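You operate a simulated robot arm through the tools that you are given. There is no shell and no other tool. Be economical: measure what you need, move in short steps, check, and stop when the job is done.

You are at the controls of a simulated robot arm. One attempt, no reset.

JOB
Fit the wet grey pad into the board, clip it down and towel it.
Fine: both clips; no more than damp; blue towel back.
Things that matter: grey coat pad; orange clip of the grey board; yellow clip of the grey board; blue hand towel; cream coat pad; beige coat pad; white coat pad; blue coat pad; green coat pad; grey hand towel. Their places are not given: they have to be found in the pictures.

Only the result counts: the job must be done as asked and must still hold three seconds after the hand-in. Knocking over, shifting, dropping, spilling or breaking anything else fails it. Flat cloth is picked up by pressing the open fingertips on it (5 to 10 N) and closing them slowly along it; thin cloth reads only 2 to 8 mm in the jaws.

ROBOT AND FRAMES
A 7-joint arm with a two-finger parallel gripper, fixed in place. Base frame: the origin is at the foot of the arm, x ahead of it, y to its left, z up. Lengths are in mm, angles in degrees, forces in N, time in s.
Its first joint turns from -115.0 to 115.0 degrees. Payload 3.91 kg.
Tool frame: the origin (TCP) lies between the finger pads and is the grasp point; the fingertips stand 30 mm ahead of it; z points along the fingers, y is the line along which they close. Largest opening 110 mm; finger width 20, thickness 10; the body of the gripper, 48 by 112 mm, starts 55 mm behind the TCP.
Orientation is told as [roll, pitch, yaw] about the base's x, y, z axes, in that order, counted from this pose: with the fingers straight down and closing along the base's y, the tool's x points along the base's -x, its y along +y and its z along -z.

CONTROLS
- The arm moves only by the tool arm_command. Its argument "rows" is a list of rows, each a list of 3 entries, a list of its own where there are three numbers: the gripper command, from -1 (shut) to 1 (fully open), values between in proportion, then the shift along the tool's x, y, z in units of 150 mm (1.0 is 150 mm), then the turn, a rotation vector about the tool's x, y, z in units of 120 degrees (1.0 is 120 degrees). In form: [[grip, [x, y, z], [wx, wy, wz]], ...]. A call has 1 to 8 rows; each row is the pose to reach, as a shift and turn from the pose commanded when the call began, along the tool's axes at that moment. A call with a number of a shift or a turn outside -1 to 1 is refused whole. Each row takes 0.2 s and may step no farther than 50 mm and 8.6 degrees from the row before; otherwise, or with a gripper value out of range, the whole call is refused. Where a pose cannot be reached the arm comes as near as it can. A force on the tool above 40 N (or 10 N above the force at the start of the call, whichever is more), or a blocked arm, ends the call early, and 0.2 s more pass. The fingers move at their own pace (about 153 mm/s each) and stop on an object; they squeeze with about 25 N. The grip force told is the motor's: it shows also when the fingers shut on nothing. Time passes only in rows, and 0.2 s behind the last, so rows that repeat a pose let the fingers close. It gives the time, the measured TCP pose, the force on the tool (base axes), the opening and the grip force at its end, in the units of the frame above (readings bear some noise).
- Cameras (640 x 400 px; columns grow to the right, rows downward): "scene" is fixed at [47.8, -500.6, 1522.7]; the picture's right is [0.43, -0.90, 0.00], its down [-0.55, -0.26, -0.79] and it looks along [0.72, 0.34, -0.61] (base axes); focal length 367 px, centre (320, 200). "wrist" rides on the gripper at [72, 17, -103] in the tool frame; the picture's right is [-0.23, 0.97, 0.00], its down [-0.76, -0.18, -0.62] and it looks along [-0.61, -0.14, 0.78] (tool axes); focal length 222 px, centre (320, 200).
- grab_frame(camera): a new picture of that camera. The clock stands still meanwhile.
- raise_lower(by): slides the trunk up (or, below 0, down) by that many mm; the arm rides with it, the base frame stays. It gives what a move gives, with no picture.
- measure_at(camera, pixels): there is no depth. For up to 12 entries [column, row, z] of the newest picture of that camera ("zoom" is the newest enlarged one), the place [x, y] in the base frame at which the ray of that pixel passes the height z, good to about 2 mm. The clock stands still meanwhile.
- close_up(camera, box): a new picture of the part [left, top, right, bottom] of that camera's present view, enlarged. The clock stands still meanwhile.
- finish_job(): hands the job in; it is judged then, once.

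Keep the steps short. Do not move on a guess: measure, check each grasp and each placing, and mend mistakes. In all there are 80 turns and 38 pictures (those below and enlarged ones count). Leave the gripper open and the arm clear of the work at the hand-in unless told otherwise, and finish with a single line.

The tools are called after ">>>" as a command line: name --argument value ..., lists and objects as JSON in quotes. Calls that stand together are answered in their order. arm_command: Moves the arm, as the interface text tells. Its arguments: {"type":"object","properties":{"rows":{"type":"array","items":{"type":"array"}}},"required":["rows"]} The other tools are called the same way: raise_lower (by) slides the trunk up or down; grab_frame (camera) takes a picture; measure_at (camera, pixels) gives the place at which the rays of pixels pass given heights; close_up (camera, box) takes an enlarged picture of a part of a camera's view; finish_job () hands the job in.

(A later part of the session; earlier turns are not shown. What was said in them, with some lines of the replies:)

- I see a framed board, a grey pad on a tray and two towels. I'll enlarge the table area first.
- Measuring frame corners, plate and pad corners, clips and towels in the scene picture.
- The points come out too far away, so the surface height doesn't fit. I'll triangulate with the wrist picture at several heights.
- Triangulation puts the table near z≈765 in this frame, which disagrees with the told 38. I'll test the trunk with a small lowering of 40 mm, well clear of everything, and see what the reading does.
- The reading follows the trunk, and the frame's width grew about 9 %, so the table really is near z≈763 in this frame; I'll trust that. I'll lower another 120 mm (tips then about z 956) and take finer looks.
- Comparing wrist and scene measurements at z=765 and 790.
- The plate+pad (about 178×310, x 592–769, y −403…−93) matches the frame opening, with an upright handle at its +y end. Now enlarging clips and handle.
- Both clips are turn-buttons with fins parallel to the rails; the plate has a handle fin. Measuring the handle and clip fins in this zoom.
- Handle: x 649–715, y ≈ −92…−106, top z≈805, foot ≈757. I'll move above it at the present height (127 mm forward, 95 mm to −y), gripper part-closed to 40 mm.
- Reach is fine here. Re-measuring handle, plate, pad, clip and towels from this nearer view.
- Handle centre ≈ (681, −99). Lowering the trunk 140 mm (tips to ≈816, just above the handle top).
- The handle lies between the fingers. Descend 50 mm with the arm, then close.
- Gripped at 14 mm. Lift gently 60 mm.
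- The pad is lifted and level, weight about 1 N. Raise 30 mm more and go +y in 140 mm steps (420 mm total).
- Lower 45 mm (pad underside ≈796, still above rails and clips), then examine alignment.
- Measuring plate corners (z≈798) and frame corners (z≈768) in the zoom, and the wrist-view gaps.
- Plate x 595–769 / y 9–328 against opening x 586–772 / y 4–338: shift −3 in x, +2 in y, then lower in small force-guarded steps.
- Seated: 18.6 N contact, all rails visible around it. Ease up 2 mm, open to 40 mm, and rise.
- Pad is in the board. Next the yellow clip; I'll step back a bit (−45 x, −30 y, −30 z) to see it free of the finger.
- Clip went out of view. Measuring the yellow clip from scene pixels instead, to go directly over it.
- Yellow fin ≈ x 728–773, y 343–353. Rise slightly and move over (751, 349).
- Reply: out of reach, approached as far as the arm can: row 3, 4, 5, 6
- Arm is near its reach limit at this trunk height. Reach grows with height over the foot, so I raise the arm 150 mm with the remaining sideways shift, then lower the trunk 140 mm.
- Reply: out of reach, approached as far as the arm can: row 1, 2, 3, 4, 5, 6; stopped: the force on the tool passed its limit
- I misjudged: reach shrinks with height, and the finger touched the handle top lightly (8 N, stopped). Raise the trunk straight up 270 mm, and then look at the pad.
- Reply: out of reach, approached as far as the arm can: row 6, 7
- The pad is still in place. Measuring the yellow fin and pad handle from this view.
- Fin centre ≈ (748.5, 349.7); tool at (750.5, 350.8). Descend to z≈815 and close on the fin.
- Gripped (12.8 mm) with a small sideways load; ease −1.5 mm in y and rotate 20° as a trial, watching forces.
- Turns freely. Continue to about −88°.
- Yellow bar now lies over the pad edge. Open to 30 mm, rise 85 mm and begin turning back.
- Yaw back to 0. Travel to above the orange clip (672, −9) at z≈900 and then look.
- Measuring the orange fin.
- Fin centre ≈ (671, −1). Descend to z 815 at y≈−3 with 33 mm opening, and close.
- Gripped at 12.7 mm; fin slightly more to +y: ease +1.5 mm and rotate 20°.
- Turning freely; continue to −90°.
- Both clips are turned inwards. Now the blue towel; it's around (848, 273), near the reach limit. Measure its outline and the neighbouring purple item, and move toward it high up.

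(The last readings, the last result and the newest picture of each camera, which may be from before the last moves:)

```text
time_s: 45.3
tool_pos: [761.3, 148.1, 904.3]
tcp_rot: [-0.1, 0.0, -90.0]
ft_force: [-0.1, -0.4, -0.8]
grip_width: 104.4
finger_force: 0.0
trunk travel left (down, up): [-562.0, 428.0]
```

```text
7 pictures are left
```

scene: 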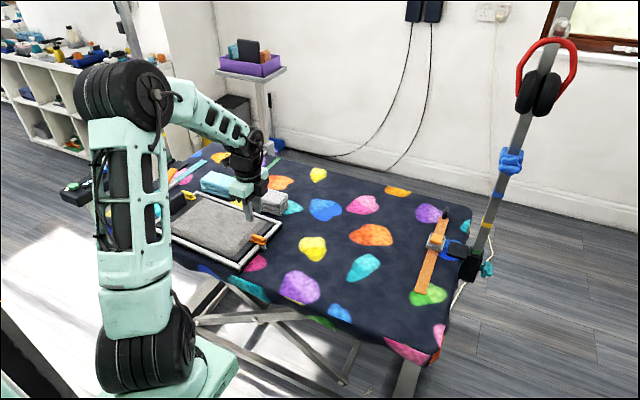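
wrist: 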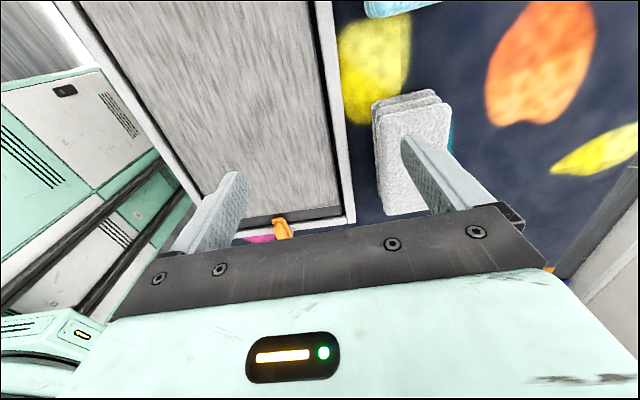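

Towel x 812–886, y 216–340, z 752–795. Try tilting 15° outward and moving above it at z≈880 to test reach.

>>> arm_command --rows '[[0.95, [0.18, 0.15, 0.04], [-0.0417, 0, 0]], [0.95, [0.36, 0.3, 0.08], [-0.0833, 0, 0]], [0.95, [0.55, 0.45, 0.12], [-0.125, 0, 0]], [0.95, [0.733, 0.593, 0.16], [-0.125, 0, 0]], [0.95, [0.733, 0.593, 0.16], [-0.125, 0, 0]]]'

```text
time_s: 46.5
tool_pos: [850.3, 260.4, 882.2]
tcp_rot: [15.1, 0.0, -90.1]
ft_force: [0.0, 0.0, -0.8]
grip_width: 107.4
finger_force: 0.1
trunk travel left (down, up): [-562.0, 428.0]
```

Reach works with tilt. Set tilt to 10°, opening 90 mm, and come down to z≈840 to view the finger–towel alignment.

>>> arm_command --rows '[[0.636, [0.02, -0.04, 0.09], [0.02, 0, 0]], [0.636, [0.04, -0.08, 0.18], [0.042, 0, 0]], [0.636, [0.053, -0.112, 0.26], [0.042, 0, 0]], [0.636, [0.053, -0.112, 0.26], [0.042, 0, 0]]]'

>>> grab_frame --camera "wrist"

```text
time_s: 47.5
tool_pos: [842.9, 266.9, 838.0]
tcp_rot: [9.9, 0.0, -89.9]
ft_force: [0.4, 0.1, 0.4]
grip_width: 90.2
finger_force: 0.1
trunk travel left (down, up): [-562.0, 428.0]
```

```text
6 pictures are left
```

wrist: 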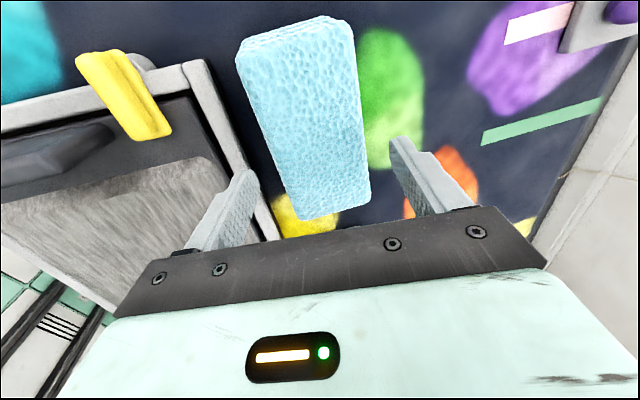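

Towel sits between the fingers. Measuring its edges.

>>> measure_at --camera "wrist" --pixels '[[245, 62, 795], [275, 150, 795], [296, 214, 793], [355, 50, 795], [363, 130, 795], [371, 198, 793], [345, 20, 795], [255, 168, 768], [237, 172, 768], [232, 165, 768]]'

```text
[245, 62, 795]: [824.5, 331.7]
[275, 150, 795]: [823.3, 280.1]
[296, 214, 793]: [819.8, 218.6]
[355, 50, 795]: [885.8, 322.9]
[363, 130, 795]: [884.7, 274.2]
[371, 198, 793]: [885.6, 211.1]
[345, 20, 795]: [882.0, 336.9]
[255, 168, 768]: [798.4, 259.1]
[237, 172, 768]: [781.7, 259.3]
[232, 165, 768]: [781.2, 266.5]
```

Towel x ≈ 820–886, y 213–337. Descend 42 mm with +4 mm x, +6 mm y, then close slowly.

>>> arm_command --rows '[[0.636, [0.04, -0.008, 0.1], [0, 0, 0]], [0.636, [0.04, -0.016, 0.2], [0, 0, 0]], [0.636, [0.04, -0.022, 0.28], [0, 0, 0]], [0.636, [0.04, -0.022, 0.28], [0, 0, 0]]]'

>>> arm_command --rows '[[0.5, [0, 0, 0], [0, 0, 0]], [0.35, [0, 0, 0], [0, 0, 0]], [0.2, [0, 0, 0], [0, 0, 0]], [0.0, [0, 0, 0], [0, 0, 0]], [-0.3, [0, 0, 0], [0, 0, 0]], [-1, [0, 0, 0], [0, 0, 0]], [-1, [0, 0, 0], [0, 0, 0]]]'

```text
time_s: 48.5
tool_pos: [848.9, 271.4, 793.4]
tcp_rot: [10.1, 0.0, -89.9]
ft_force: [-0.1, 0.1, -0.3]
grip_width: 90.0
finger_force: 0.1
trunk travel left (down, up): [-562.0, 428.0]
```

```text
time_s: 50.1
tool_pos: [848.8, 272.0, 793.5]
tcp_rot: [10.1, -0.1, -89.9]
ft_force: [-1.2, -0.3, 5.0]
grip_width: 69.5
finger_force: 24.9
trunk travel left (down, up): [-562.0, 428.0]
```

Gripped at 69.5 mm. Lift 70 mm straight up.

>>> arm_command --rows '[[-1, [0, 0.012, -0.066], [0, 0, 0]], [-1, [0, 0.028, -0.16], [0, 0, 0]], [-1, [0, 0.056, -0.32], [0, 0, 0]], [-1, [0, 0.081, -0.46], [0, 0, 0]], [-1, [0, 0.081, -0.46], [0, 0, 0]]]'

>>> close_up --camera "scene" --box '[140, 130, 300, 280]'

```text
time_s: 51.3
tool_pos: [849.3, 270.0, 864.4]
tcp_rot: [9.8, 0.0, -90.0]
ft_force: [0.7, -0.1, -1.0]
grip_width: 63.5
finger_force: 25.0
trunk travel left (down, up): [-562.0, 428.0]
```

```text
2.67 times, centred on (220, 205) of scene
```

zoom: 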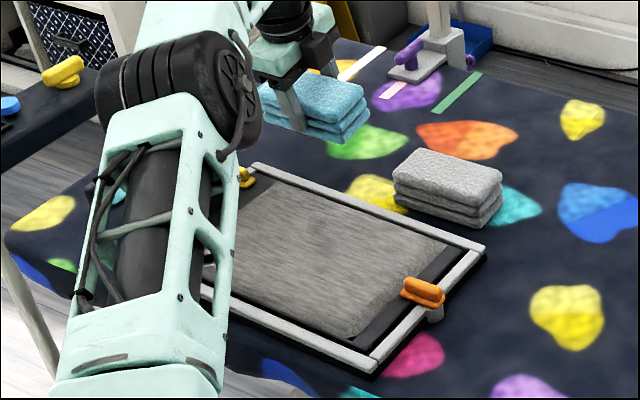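

Towel is held level; both clips read turned. Carry it over the pad to (735, 160), same height.

>>> arm_command --rows '[[-1, [-0.2, -0.2, -0.035], [0, 0, 0]], [-1, [-0.4, -0.4, -0.07], [0, 0, 0]], [-1, [-0.57, -0.57, -0.1], [0, 0, 0]], [-1, [-0.733, -0.749, -0.132], [0, 0, 0]], [-1, [-0.733, -0.749, -0.132], [0, 0, 0]]]'

>>> arm_command --rows '[[-1, [0, -0.029, 0.164], [0, 0, 0]], [-1, [0, -0.046, 0.263], [0, 0, 0]], [-1, [0, -0.052, 0.296], [0, 0, 0]], [-1, [0, -0.056, 0.315], [0, 0, 0]]]'

```text
time_s: 52.5
tool_pos: [735.8, 158.8, 862.7]
tcp_rot: [10.0, 0.0, -89.8]
ft_force: [-0.1, -0.4, -0.8]
grip_width: 63.7
finger_force: 25.2
trunk travel left (down, up): [-562.0, 428.0]
```

```text
time_s: 53.3
tool_pos: [738.9, 161.3, 822.6]
tcp_rot: [10.6, 0.4, -90.0]
ft_force: [-7.0, -4.6, 18.4]
grip_width: 64.5
finger_force: 25.2
trunk travel left (down, up): [-562.0, 428.0]
stopped in row 4: the force on the tool passed its limit (the readings are from after the stop); the commanded pose is now the measured one
```

Contact at z≈822 with about 18 N. Ease 2 mm and wipe along y (to 213 and 105).

>>> arm_command --rows '[[-1, [0, 0.002, -0.013], [0, 0, 0]], [-1, [0.17, 0.002, -0.013], [0, 0, 0]], [-1, [0.34, 0.002, -0.013], [0, 0, 0]], [-1, [0.17, 0.002, -0.013], [0, 0, 0]], [-1, [0, 0.002, -0.013], [0, 0, 0]], [-1, [-0.18, 0.002, -0.013], [0, 0, 0]], [-1, [-0.36, 0.002, -0.013], [0, 0, 0]], [-1, [-0.36, 0.002, -0.013], [0, 0, 0]]]'

```text
time_s: 55.1
tool_pos: [738.0, 109.2, 824.0]
tcp_rot: [10.9, 0.4, -89.9]
ft_force: [-0.4, 20.0, 34.0]
grip_width: 64.2
finger_force: 25.5
trunk travel left (down, up): [-562.0, 428.0]
```

Force grew to 34 N; ease up 3 mm more, and then wipe the middle lane (x≈685).

>>> arm_command --rows '[[-1, [0.03, 0.0035, -0.02], [0, 0, 0]], [-1, [0.2, 0.0035, -0.02], [0, 0, 0]], [-1, [0.36, 0.0035, -0.02], [0, 0, 0]]]'

>>> arm_command --rows '[[-1, [0, -0.17, -0.03], [0, 0, 0]], [-1, [0, -0.345, -0.061], [0, 0, 0]], [-1, [0.17, -0.345, -0.061], [0, 0, 0]], [-1, [0.34, -0.345, -0.061], [0, 0, 0]], [-1, [0.1, -0.345, -0.061], [0, 0, 0]], [-1, [-0.15, -0.345, -0.061], [0, 0, 0]], [-1, [-0.3, -0.345, -0.061], [0, 0, 0]], [-1, [-0.3, -0.345, -0.061], [0, 0, 0]]]'

```text
time_s: 55.9
tool_pos: [737.2, 160.0, 823.8]
tcp_rot: [10.4, 0.2, -90.1]
ft_force: [-0.8, -0.5, 2.7]
grip_width: 63.9
finger_force: 25.0
trunk travel left (down, up): [-562.0, 428.0]
```

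```text
time_s: 57.7
tool_pos: [686.3, 116.0, 825.0]
tcp_rot: [10.7, 0.3, -90.0]
ft_force: [0.9, 6.6, 17.4]
grip_width: 63.4
finger_force: 25.0
trunk travel left (down, up): [-562.0, 428.0]
```

Forces moderate. Third lane (x≈633).

>>> arm_command --rows '[[-1, [0, -0.17, -0.03], [0, 0, 0]], [-1, [0, -0.345, -0.061], [0, 0, 0]], [-1, [0.22, -0.345, -0.061], [0, 0, 0]], [-1, [0.44, -0.345, -0.061], [0, 0, 0]], [-1, [0.64, -0.345, -0.061], [0, 0, 0]], [-1, [0.4, -0.345, -0.061], [0, 0, 0]], [-1, [0.2, -0.345, -0.061], [0, 0, 0]], [-1, [0, -0.345, -0.061], [0, 0, 0]]]'

>>> close_up --camera "scene" --box '[140, 150, 300, 280]'

```text
time_s: 59.5
tool_pos: [630.5, 116.3, 825.4]
tcp_rot: [10.6, 0.1, -90.1]
ft_force: [0.4, -0.4, -0.5]
grip_width: 63.9
finger_force: 25.1
trunk travel left (down, up): [-562.0, 428.0]
```

```text
3.08 times, centred on (220, 215) of scene
```

zoom: 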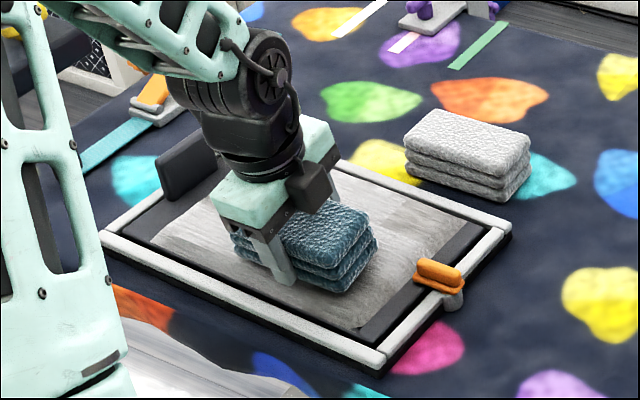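

The towel has darkened and the pad lightened where wiped; this lane had no contact. Lower 4 mm and repeat here with longer strokes.

>>> arm_command --rows '[[-1, [0, -0.015, 0.027], [0, 0, 0]], [-1, [-0.11, -0.015, 0.027], [0, 0, 0]], [-1, [0.1, -0.015, 0.027], [0, 0, 0]], [-1, [0.32, -0.015, 0.027], [0, 0, 0]], [-1, [0.54, -0.015, 0.027], [0, 0, 0]], [-1, [0.78, -0.015, 0.027], [0, 0, 0]], [-1, [0.78, -0.015, 0.027], [0, 0, 0]]]'

>>> arm_command --rows '[[-1, [-0.22, 0, 0], [0, 0, 0]], [-1, [-0.44, 0, 0], [0, 0, 0]], [-1, [-0.66, 0, 0], [0, 0, 0]], [-1, [-0.88, 0, 0], [0, 0, 0]], [-1, [-0.66, 0, 0], [0, 0, 0]], [-1, [-0.44, 0, 0], [0, 0, 0]], [-1, [-0.22, 0, 0], [0, 0, 0]], [-1, [0, 0, 0], [0, 0, 0]]]'

```text
time_s: 60.8
tool_pos: [634.8, 198.4, 823.8]
tcp_rot: [10.8, 0.3, -90.1]
ft_force: [-1.9, 1.1, 13.9]
grip_width: 64.2
finger_force: 25.0
trunk travel left (down, up): [-562.0, 428.0]
stopped in row 6: the force on the tool passed its limit (the readings are from after the stop); the commanded pose is now the measured one
```

```text
time_s: 62.6
tool_pos: [633.9, 195.0, 823.5]
tcp_rot: [10.6, 0.2, -90.2]
ft_force: [-0.2, -7.9, 15.9]
grip_width: 63.6
finger_force: 25.0
trunk travel left (down, up): [-562.0, 428.0]
```

One stroke ended early near y≈198 on force; ease 1.5 mm, cover the +y strip (y≈225) across all x, and return along the far lane.

>>> arm_command --rows '[[-1, [0.05, 0.002, -0.01], [0, 0, 0]], [-1, [0.2, 0.002, -0.01], [0, 0, 0]], [-1, [0.2, 0.22, 0.028], [0, 0, 0]], [-1, [0.2, 0.44, 0.066], [0, 0, 0]], [-1, [0.2, 0.69, 0.11], [0, 0, 0]], [-1, [0, 0.69, 0.11], [0, 0, 0]], [-1, [-0.3, 0.69, 0.11], [0, 0, 0]], [-1, [-0.6, 0.69, 0.11], [0, 0, 0]]]'

>>> arm_command --rows '[[-1, [0, -0.17, -0.029], [0, 0, 0]], [-1, [0, -0.34, -0.058], [0, 0, 0]], [-1, [0.2, -0.34, -0.058], [0, 0, 0]], [-1, [0.45, -0.34, -0.058], [0, 0, 0]], [-1, [0.7, -0.34, -0.058], [0, 0, 0]], [-1, [0.7, -0.33, -0.15], [0, 0, 0]], [-1, [0.7, -0.3, -0.35], [0, 0, 0]], [-1, [0.7, -0.26, -0.55], [0, 0, 0]]]'

```text
time_s: 64.4
tool_pos: [738.5, 107.4, 826.5]
tcp_rot: [10.5, 0.1, -90.0]
ft_force: [0.1, -0.1, -0.7]
grip_width: 63.8
finger_force: 24.9
trunk travel left (down, up): [-562.0, 428.0]
```

```text
time_s: 66.2
tool_pos: [684.8, 211.1, 898.7]
tcp_rot: [10.5, 0.1, -90.1]
ft_force: [-0.4, 0.6, -1.5]
grip_width: 63.6
finger_force: 24.9
trunk travel left (down, up): [-562.0, 428.0]
```

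Lifted; look at the pad's wetness.

>>> close_up --camera "scene" --box '[160, 170, 290, 275]'

```text
3.81 times, centred on (225, 222) of scene
```

zoom: 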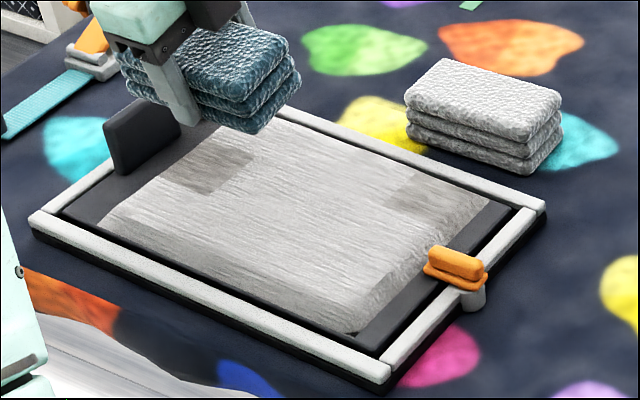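

Almost everything is dry; two darker patches remain at zoom (208,168) and (425,192). Measuring them.

>>> measure_at --camera "zoom" --pixels '[[212, 138, 774], [258, 157, 774], [212, 196, 774], [165, 177, 774], [415, 172, 774], [455, 190, 774], [430, 215, 774], [380, 205, 774], [255, 120, 774], [350, 330, 774]]'

```text
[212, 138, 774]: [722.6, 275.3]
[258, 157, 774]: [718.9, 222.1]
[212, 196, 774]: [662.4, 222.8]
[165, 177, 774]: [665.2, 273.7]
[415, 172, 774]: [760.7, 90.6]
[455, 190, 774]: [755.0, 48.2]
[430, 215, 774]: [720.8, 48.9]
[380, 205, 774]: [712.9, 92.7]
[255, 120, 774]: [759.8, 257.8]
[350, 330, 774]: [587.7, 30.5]
```

Patches: (692, 248) and (737, 70). Press at TCP (689, 232) and rub gently.

>>> arm_command --rows '[[-1, [0.1, -0.03, 0.25], [0, 0, 0]], [-1, [0.147, -0.055, 0.45], [0, 0, 0]], [-1, [0.147, -0.061, 0.49], [0, 0, 0]], [-1, [0.147, -0.064, 0.507], [0, 0, 0]], [-1, [0.2, -0.064, 0.507], [0, 0, 0]], [-1, [0.2, -0.064, 0.507], [0, 0, 0]]]'

>>> arm_command --rows '[[-1, [0, -0.1, -0.018], [0, 0, 0]], [-1, [0, 0.1, 0.018], [0, 0, 0]], [-1, [0.06, 0.1, 0.018], [0, 0, 0]], [-1, [0.06, -0.1, -0.018], [0, 0, 0]], [-1, [-0.1, -0.1, -0.018], [0, 0, 0]], [-1, [-0.1, 0.1, 0.018], [0, 0, 0]], [-1, [0, 0, 0], [0, 0, 0]]]'

```text
time_s: 67.5
tool_pos: [690.5, 236.2, 824.4]
tcp_rot: [10.5, -0.3, -90.6]
ft_force: [-9.0, -13.1, 16.6]
grip_width: 63.9
finger_force: 24.6
trunk travel left (down, up): [-562.0, 428.0]
stopped in row 6: the force on the tool passed its limit (the readings are from after the stop); the commanded pose is now the measured one
```

```text
time_s: 69.1
tool_pos: [691.5, 234.0, 824.2]
tcp_rot: [10.8, -0.1, -90.5]
ft_force: [8.6, -6.2, 22.4]
grip_width: 64.2
finger_force: 25.2
trunk travel left (down, up): [-562.0, 428.0]
```

Good contact. Lift 15 mm, go to (735, 88) and rub the second patch.

>>> arm_command --rows '[[-1, [0, 0.017, -0.098], [0, 0, 0]], [-1, [-0.25, 0.1, -0.085], [0, 0, 0]], [-1, [-0.5, 0.2, -0.066], [0, 0, 0]], [-1, [-0.75, 0.307, -0.047], [0, 0, 0]], [-1, [-0.973, 0.307, -0.047], [0, 0, 0]], [-1, [-0.973, 0.29, 0.035], [0, 0, 0]], [-1, [-0.973, 0.287, 0.05], [0, 0, 0]], [-1, [-0.973, 0.287, 0.06], [0, 0, 0]]]'

>>> arm_command --rows '[[-1, [0, 0, 0], [0, 0, 0]], [-1, [0, -0.08, -0.014], [0, 0, 0]], [-1, [0, 0.05, 0.009], [0, 0, 0]], [-1, [-0.07, 0.05, 0.009], [0, 0, 0]], [-1, [-0.07, -0.08, -0.014], [0, 0, 0]], [-1, [0.08, -0.08, -0.014], [0, 0, 0]], [-1, [0.08, 0.05, 0.009], [0, 0, 0]], [-1, [0, 0, 0], [0, 0, 0]]]'

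```text
time_s: 70.9
tool_pos: [733.7, 91.6, 823.2]
tcp_rot: [10.5, -0.1, -90.6]
ft_force: [-2.9, -0.3, 8.9]
grip_width: 63.8
finger_force: 25.1
trunk travel left (down, up): [-562.0, 428.0]
```

```text
time_s: 71.9
tool_pos: [738.2, 92.7, 823.8]
tcp_rot: [10.7, 0.5, -90.2]
ft_force: [-8.3, 2.2, 17.0]
grip_width: 64.6
finger_force: 25.1
trunk travel left (down, up): [-562.0, 428.0]
stopped in row 4: the force on the tool passed its limit (the readings are from after the stop); the commanded pose is now the measured one
```

Rub a bit more, toward −y and −x, easing 1 mm.

>>> arm_command --rows '[[-1, [0, 0.001, -0.007], [0, 0, 0]], [-1, [-0.06, 0.001, -0.007], [0, 0, 0]], [-1, [-0.12, -0.02, -0.011], [0, 0, 0]], [-1, [-0.12, -0.12, -0.028], [0, 0, 0]], [-1, [-0.03, -0.12, -0.028], [0, 0, 0]], [-1, [0.1, -0.05, -0.016], [0, 0, 0]], [-1, [-0.1, -0.05, -0.016], [0, 0, 0]], [-1, [0, 0, -0.007], [0, 0, 0]]]'

>>> arm_command --rows '[[-1, [0, 0.035, -0.2], [0, 0, 0]], [-1, [0, 0.07, -0.4], [0, 0, 0]], [-1, [0.3, 0.25, -0.37], [0, 0, 0]], [-1, [0.6, 0.42, -0.34], [0, 0, 0]], [-1, [0.85, 0.6, -0.31], [0, 0, 0]], [-1, [0.98, 0.8, -0.272], [0, 0, 0]], [-1, [0.98, 0.8, -0.272], [0, 0, 0]]]'

>>> close_up --camera "scene" --box '[160, 160, 290, 275]'

```text
time_s: 73.7
tool_pos: [741.1, 89.5, 823.7]
tcp_rot: [10.6, 0.3, -90.4]
ft_force: [-4.3, -10.2, 21.5]
grip_width: 64.2
finger_force: 25.6
trunk travel left (down, up): [-562.0, 428.0]
```

```text
refused: row 3 steps farther than a row can; nothing moved
```

```text
3.48 times, centred on (225, 218) of scene
```

zoom: 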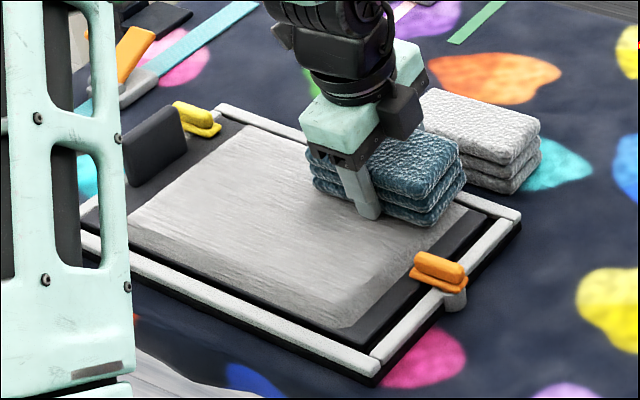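

First patch is dry. Lift 45 mm and carry the towel back toward its place, in short rows.

>>> arm_command --rows '[[-1, [0, 0.02, -0.12], [0, 0, 0]], [-1, [0, 0.052, -0.295], [0, 0, 0]], [-1, [0.2, 0.17, -0.274], [0, 0, 0]], [-1, [0.4, 0.29, -0.252], [0, 0, 0]], [-1, [0.6, 0.413, -0.231], [0, 0, 0]], [-1, [0.6, 0.413, -0.231], [0, 0, 0]]]'

>>> close_up --camera "scene" --box '[160, 160, 290, 275]'

```text
time_s: 75.1
tool_pos: [796.9, 181.9, 867.7]
tcp_rot: [10.6, 0.4, -90.3]
ft_force: [-0.4, 0.4, -1.1]
grip_width: 63.4
finger_force: 24.9
trunk travel left (down, up): [-562.0, 428.0]
```

```text
3.48 times, centred on (225, 218) of scene
```

zoom: 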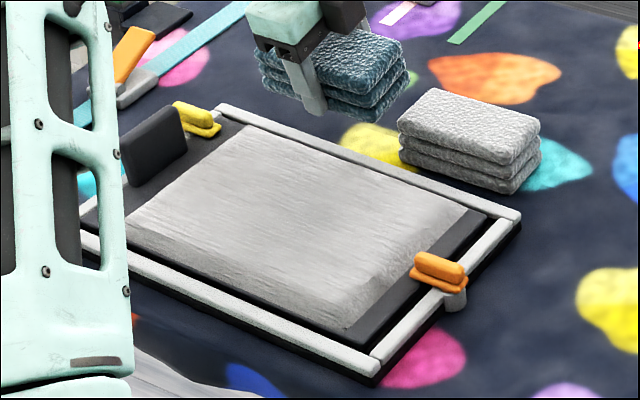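

Pad is uniformly dry and both clips lie over it. Move the towel over its original spot (849, 271) and lower to z≈800.

>>> arm_command --rows '[[-1, [0.2, 0.114, 0.02], [0, 0, 0]], [-1, [0.4, 0.228, 0.04], [0, 0, 0]], [-1, [0.597, 0.341, 0.062], [0, 0, 0]], [-1, [0.597, 0.302, 0.26], [0, 0, 0]], [-1, [0.597, 0.26, 0.48], [0, 0, 0]], [-1, [0.597, 0.26, 0.48], [0, 0, 0]]]'

```text
time_s: 76.5
tool_pos: [846.9, 271.1, 805.2]
tcp_rot: [10.5, 0.5, -90.3]
ft_force: [-0.8, -0.4, -0.5]
grip_width: 63.8
finger_force: 25.2
trunk travel left (down, up): [-562.0, 428.0]
```

Lower in 2–3 mm steps, 9 mm.

>>> arm_command --rows '[[-1, [0, 0.008, 0.022], [0, 0, 0]], [-1, [0, 0.004, 0.042], [0, 0, 0]], [-1, [0, 0.002, 0.06], [0, 0, 0]], [-1, [0, 0.002, 0.06], [0, 0, 0]]]'

```text
time_s: 77.5
tool_pos: [850.3, 271.0, 797.2]
tcp_rot: [10.6, 0.5, -90.3]
ft_force: [0.1, -0.4, -0.9]
grip_width: 63.6
finger_force: 24.6
trunk travel left (down, up): [-562.0, 428.0]
```

>>> arm_command --rows '[[-1, [0, -0.003, 0.014], [0, 0, 0]], [-1, [0, -0.005, 0.027], [0, 0, 0]], [-1, [0, -0.006, 0.034], [0, 0, 0]], [-1, [0, -0.006, 0.034], [0, 0, 0]]]'

```text
time_s: 78.5
tool_pos: [850.3, 270.7, 791.8]
tcp_rot: [10.6, 0.4, -90.3]
ft_force: [-0.7, -0.8, -0.5]
grip_width: 63.7
finger_force: 24.5
trunk travel left (down, up): [-562.0, 428.0]
```

No contact yet (the towel was pushed up a little in the grip). Lower 4 mm more, carefully.

>>> arm_command --rows '[[-1, [0, -0.002, 0.01], [0, 0, 0]], [-1, [0, -0.004, 0.02], [0, 0, 0]], [-1, [0, -0.005, 0.027], [0, 0, 0]], [-1, [0, -0.005, 0.027], [0, 0, 0]]]'

```text
time_s: 79.5
tool_pos: [849.0, 270.5, 787.3]
tcp_rot: [10.8, 0.5, -90.3]
ft_force: [0.9, 0.2, 10.5]
grip_width: 63.7
finger_force: 24.8
trunk travel left (down, up): [-562.0, 428.0]
```

Contact. Open gradually to 88 mm while easing 1 mm, then rise.

>>> arm_command --rows '[[-1, [0, 0.001, -0.01], [0, 0, 0]], [0.3, [0, 0.001, -0.01], [0, 0, 0]], [0.5, [0, 0.002, -0.014], [0, 0, 0]], [0.6, [0, 0.002, -0.014], [0, 0, 0]], [0.6, [0, 0.01, -0.06], [0, 0, 0]], [0.6, [0, 0.035, -0.2], [0, 0, 0]], [0.6, [0, 0.08, -0.45], [0, 0, 0]], [0.6, [0, 0.12, -0.7], [0, 0, 0]]]'

>>> arm_command --rows '[[0.9, [-0.15, -0.15, -0.2], [0, 0, 0]], [0.9, [-0.3, -0.3, -0.4], [0, 0, 0]], [0.9, [-0.45, -0.5, -0.5], [0, 0, 0]], [0.9, [-0.6, -0.7, -0.6], [0, 0, 0]]]'

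>>> grab_frame --camera "scene"

```text
time_s: 81.3
tool_pos: [848.1, 271.0, 893.6]
tcp_rot: [10.6, 0.4, -90.4]
ft_force: [-0.4, 0.2, -0.6]
grip_width: 87.8
finger_force: 0.1
trunk travel left (down, up): [-562.0, 428.0]
```

```text
time_s: 82.3
tool_pos: [726.9, 179.1, 961.3]
tcp_rot: [10.6, 0.4, -90.3]
ft_force: [-0.1, -0.2, -0.6]
grip_width: 104.5
finger_force: 0.1
trunk travel left (down, up): [-562.0, 428.0]
```

```text
0 pictures are left
```

scene: 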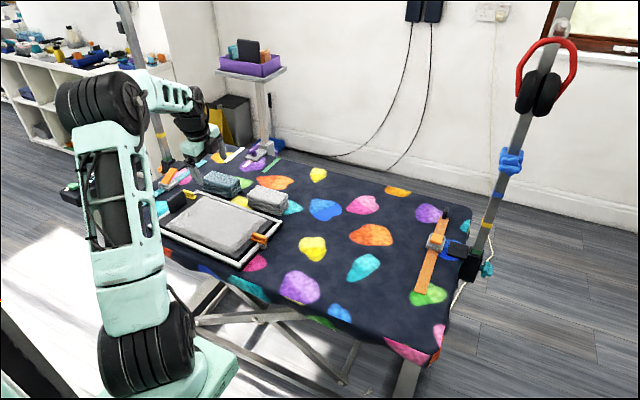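

The towel stands where it was; checking its corners against the original.

>>> measure_at --camera "scene" --pixels '[[203, 181, 795], [213, 171, 795], [240, 180, 795], [230, 190, 795], [230, 200, 752]]'

>>> raise_lower --by 100

```text
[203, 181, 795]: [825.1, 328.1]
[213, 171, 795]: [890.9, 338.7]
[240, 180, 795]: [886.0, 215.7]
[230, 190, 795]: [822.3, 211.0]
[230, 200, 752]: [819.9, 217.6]
```

```text
time_s: 83.6
tool_pos: [727.1, 179.4, 1060.5]
tcp_rot: [10.6, 0.4, -90.4]
ft_force: [0.1, -0.5, -0.1]
grip_width: 104.4
finger_force: 0.1
trunk travel left (down, up): [-662.0, 328.0]
```

The towel is back within a few mm, the pad is dry, both clips are on, and the gripper is open and clear. Handing in.

>>> finish_job

```text
The job is handed in.
```

The grey pad is seated in the board, with both clips turned over it; it was towelled until it looked evenly dry, and the blue towel is back within a few mm of its place.
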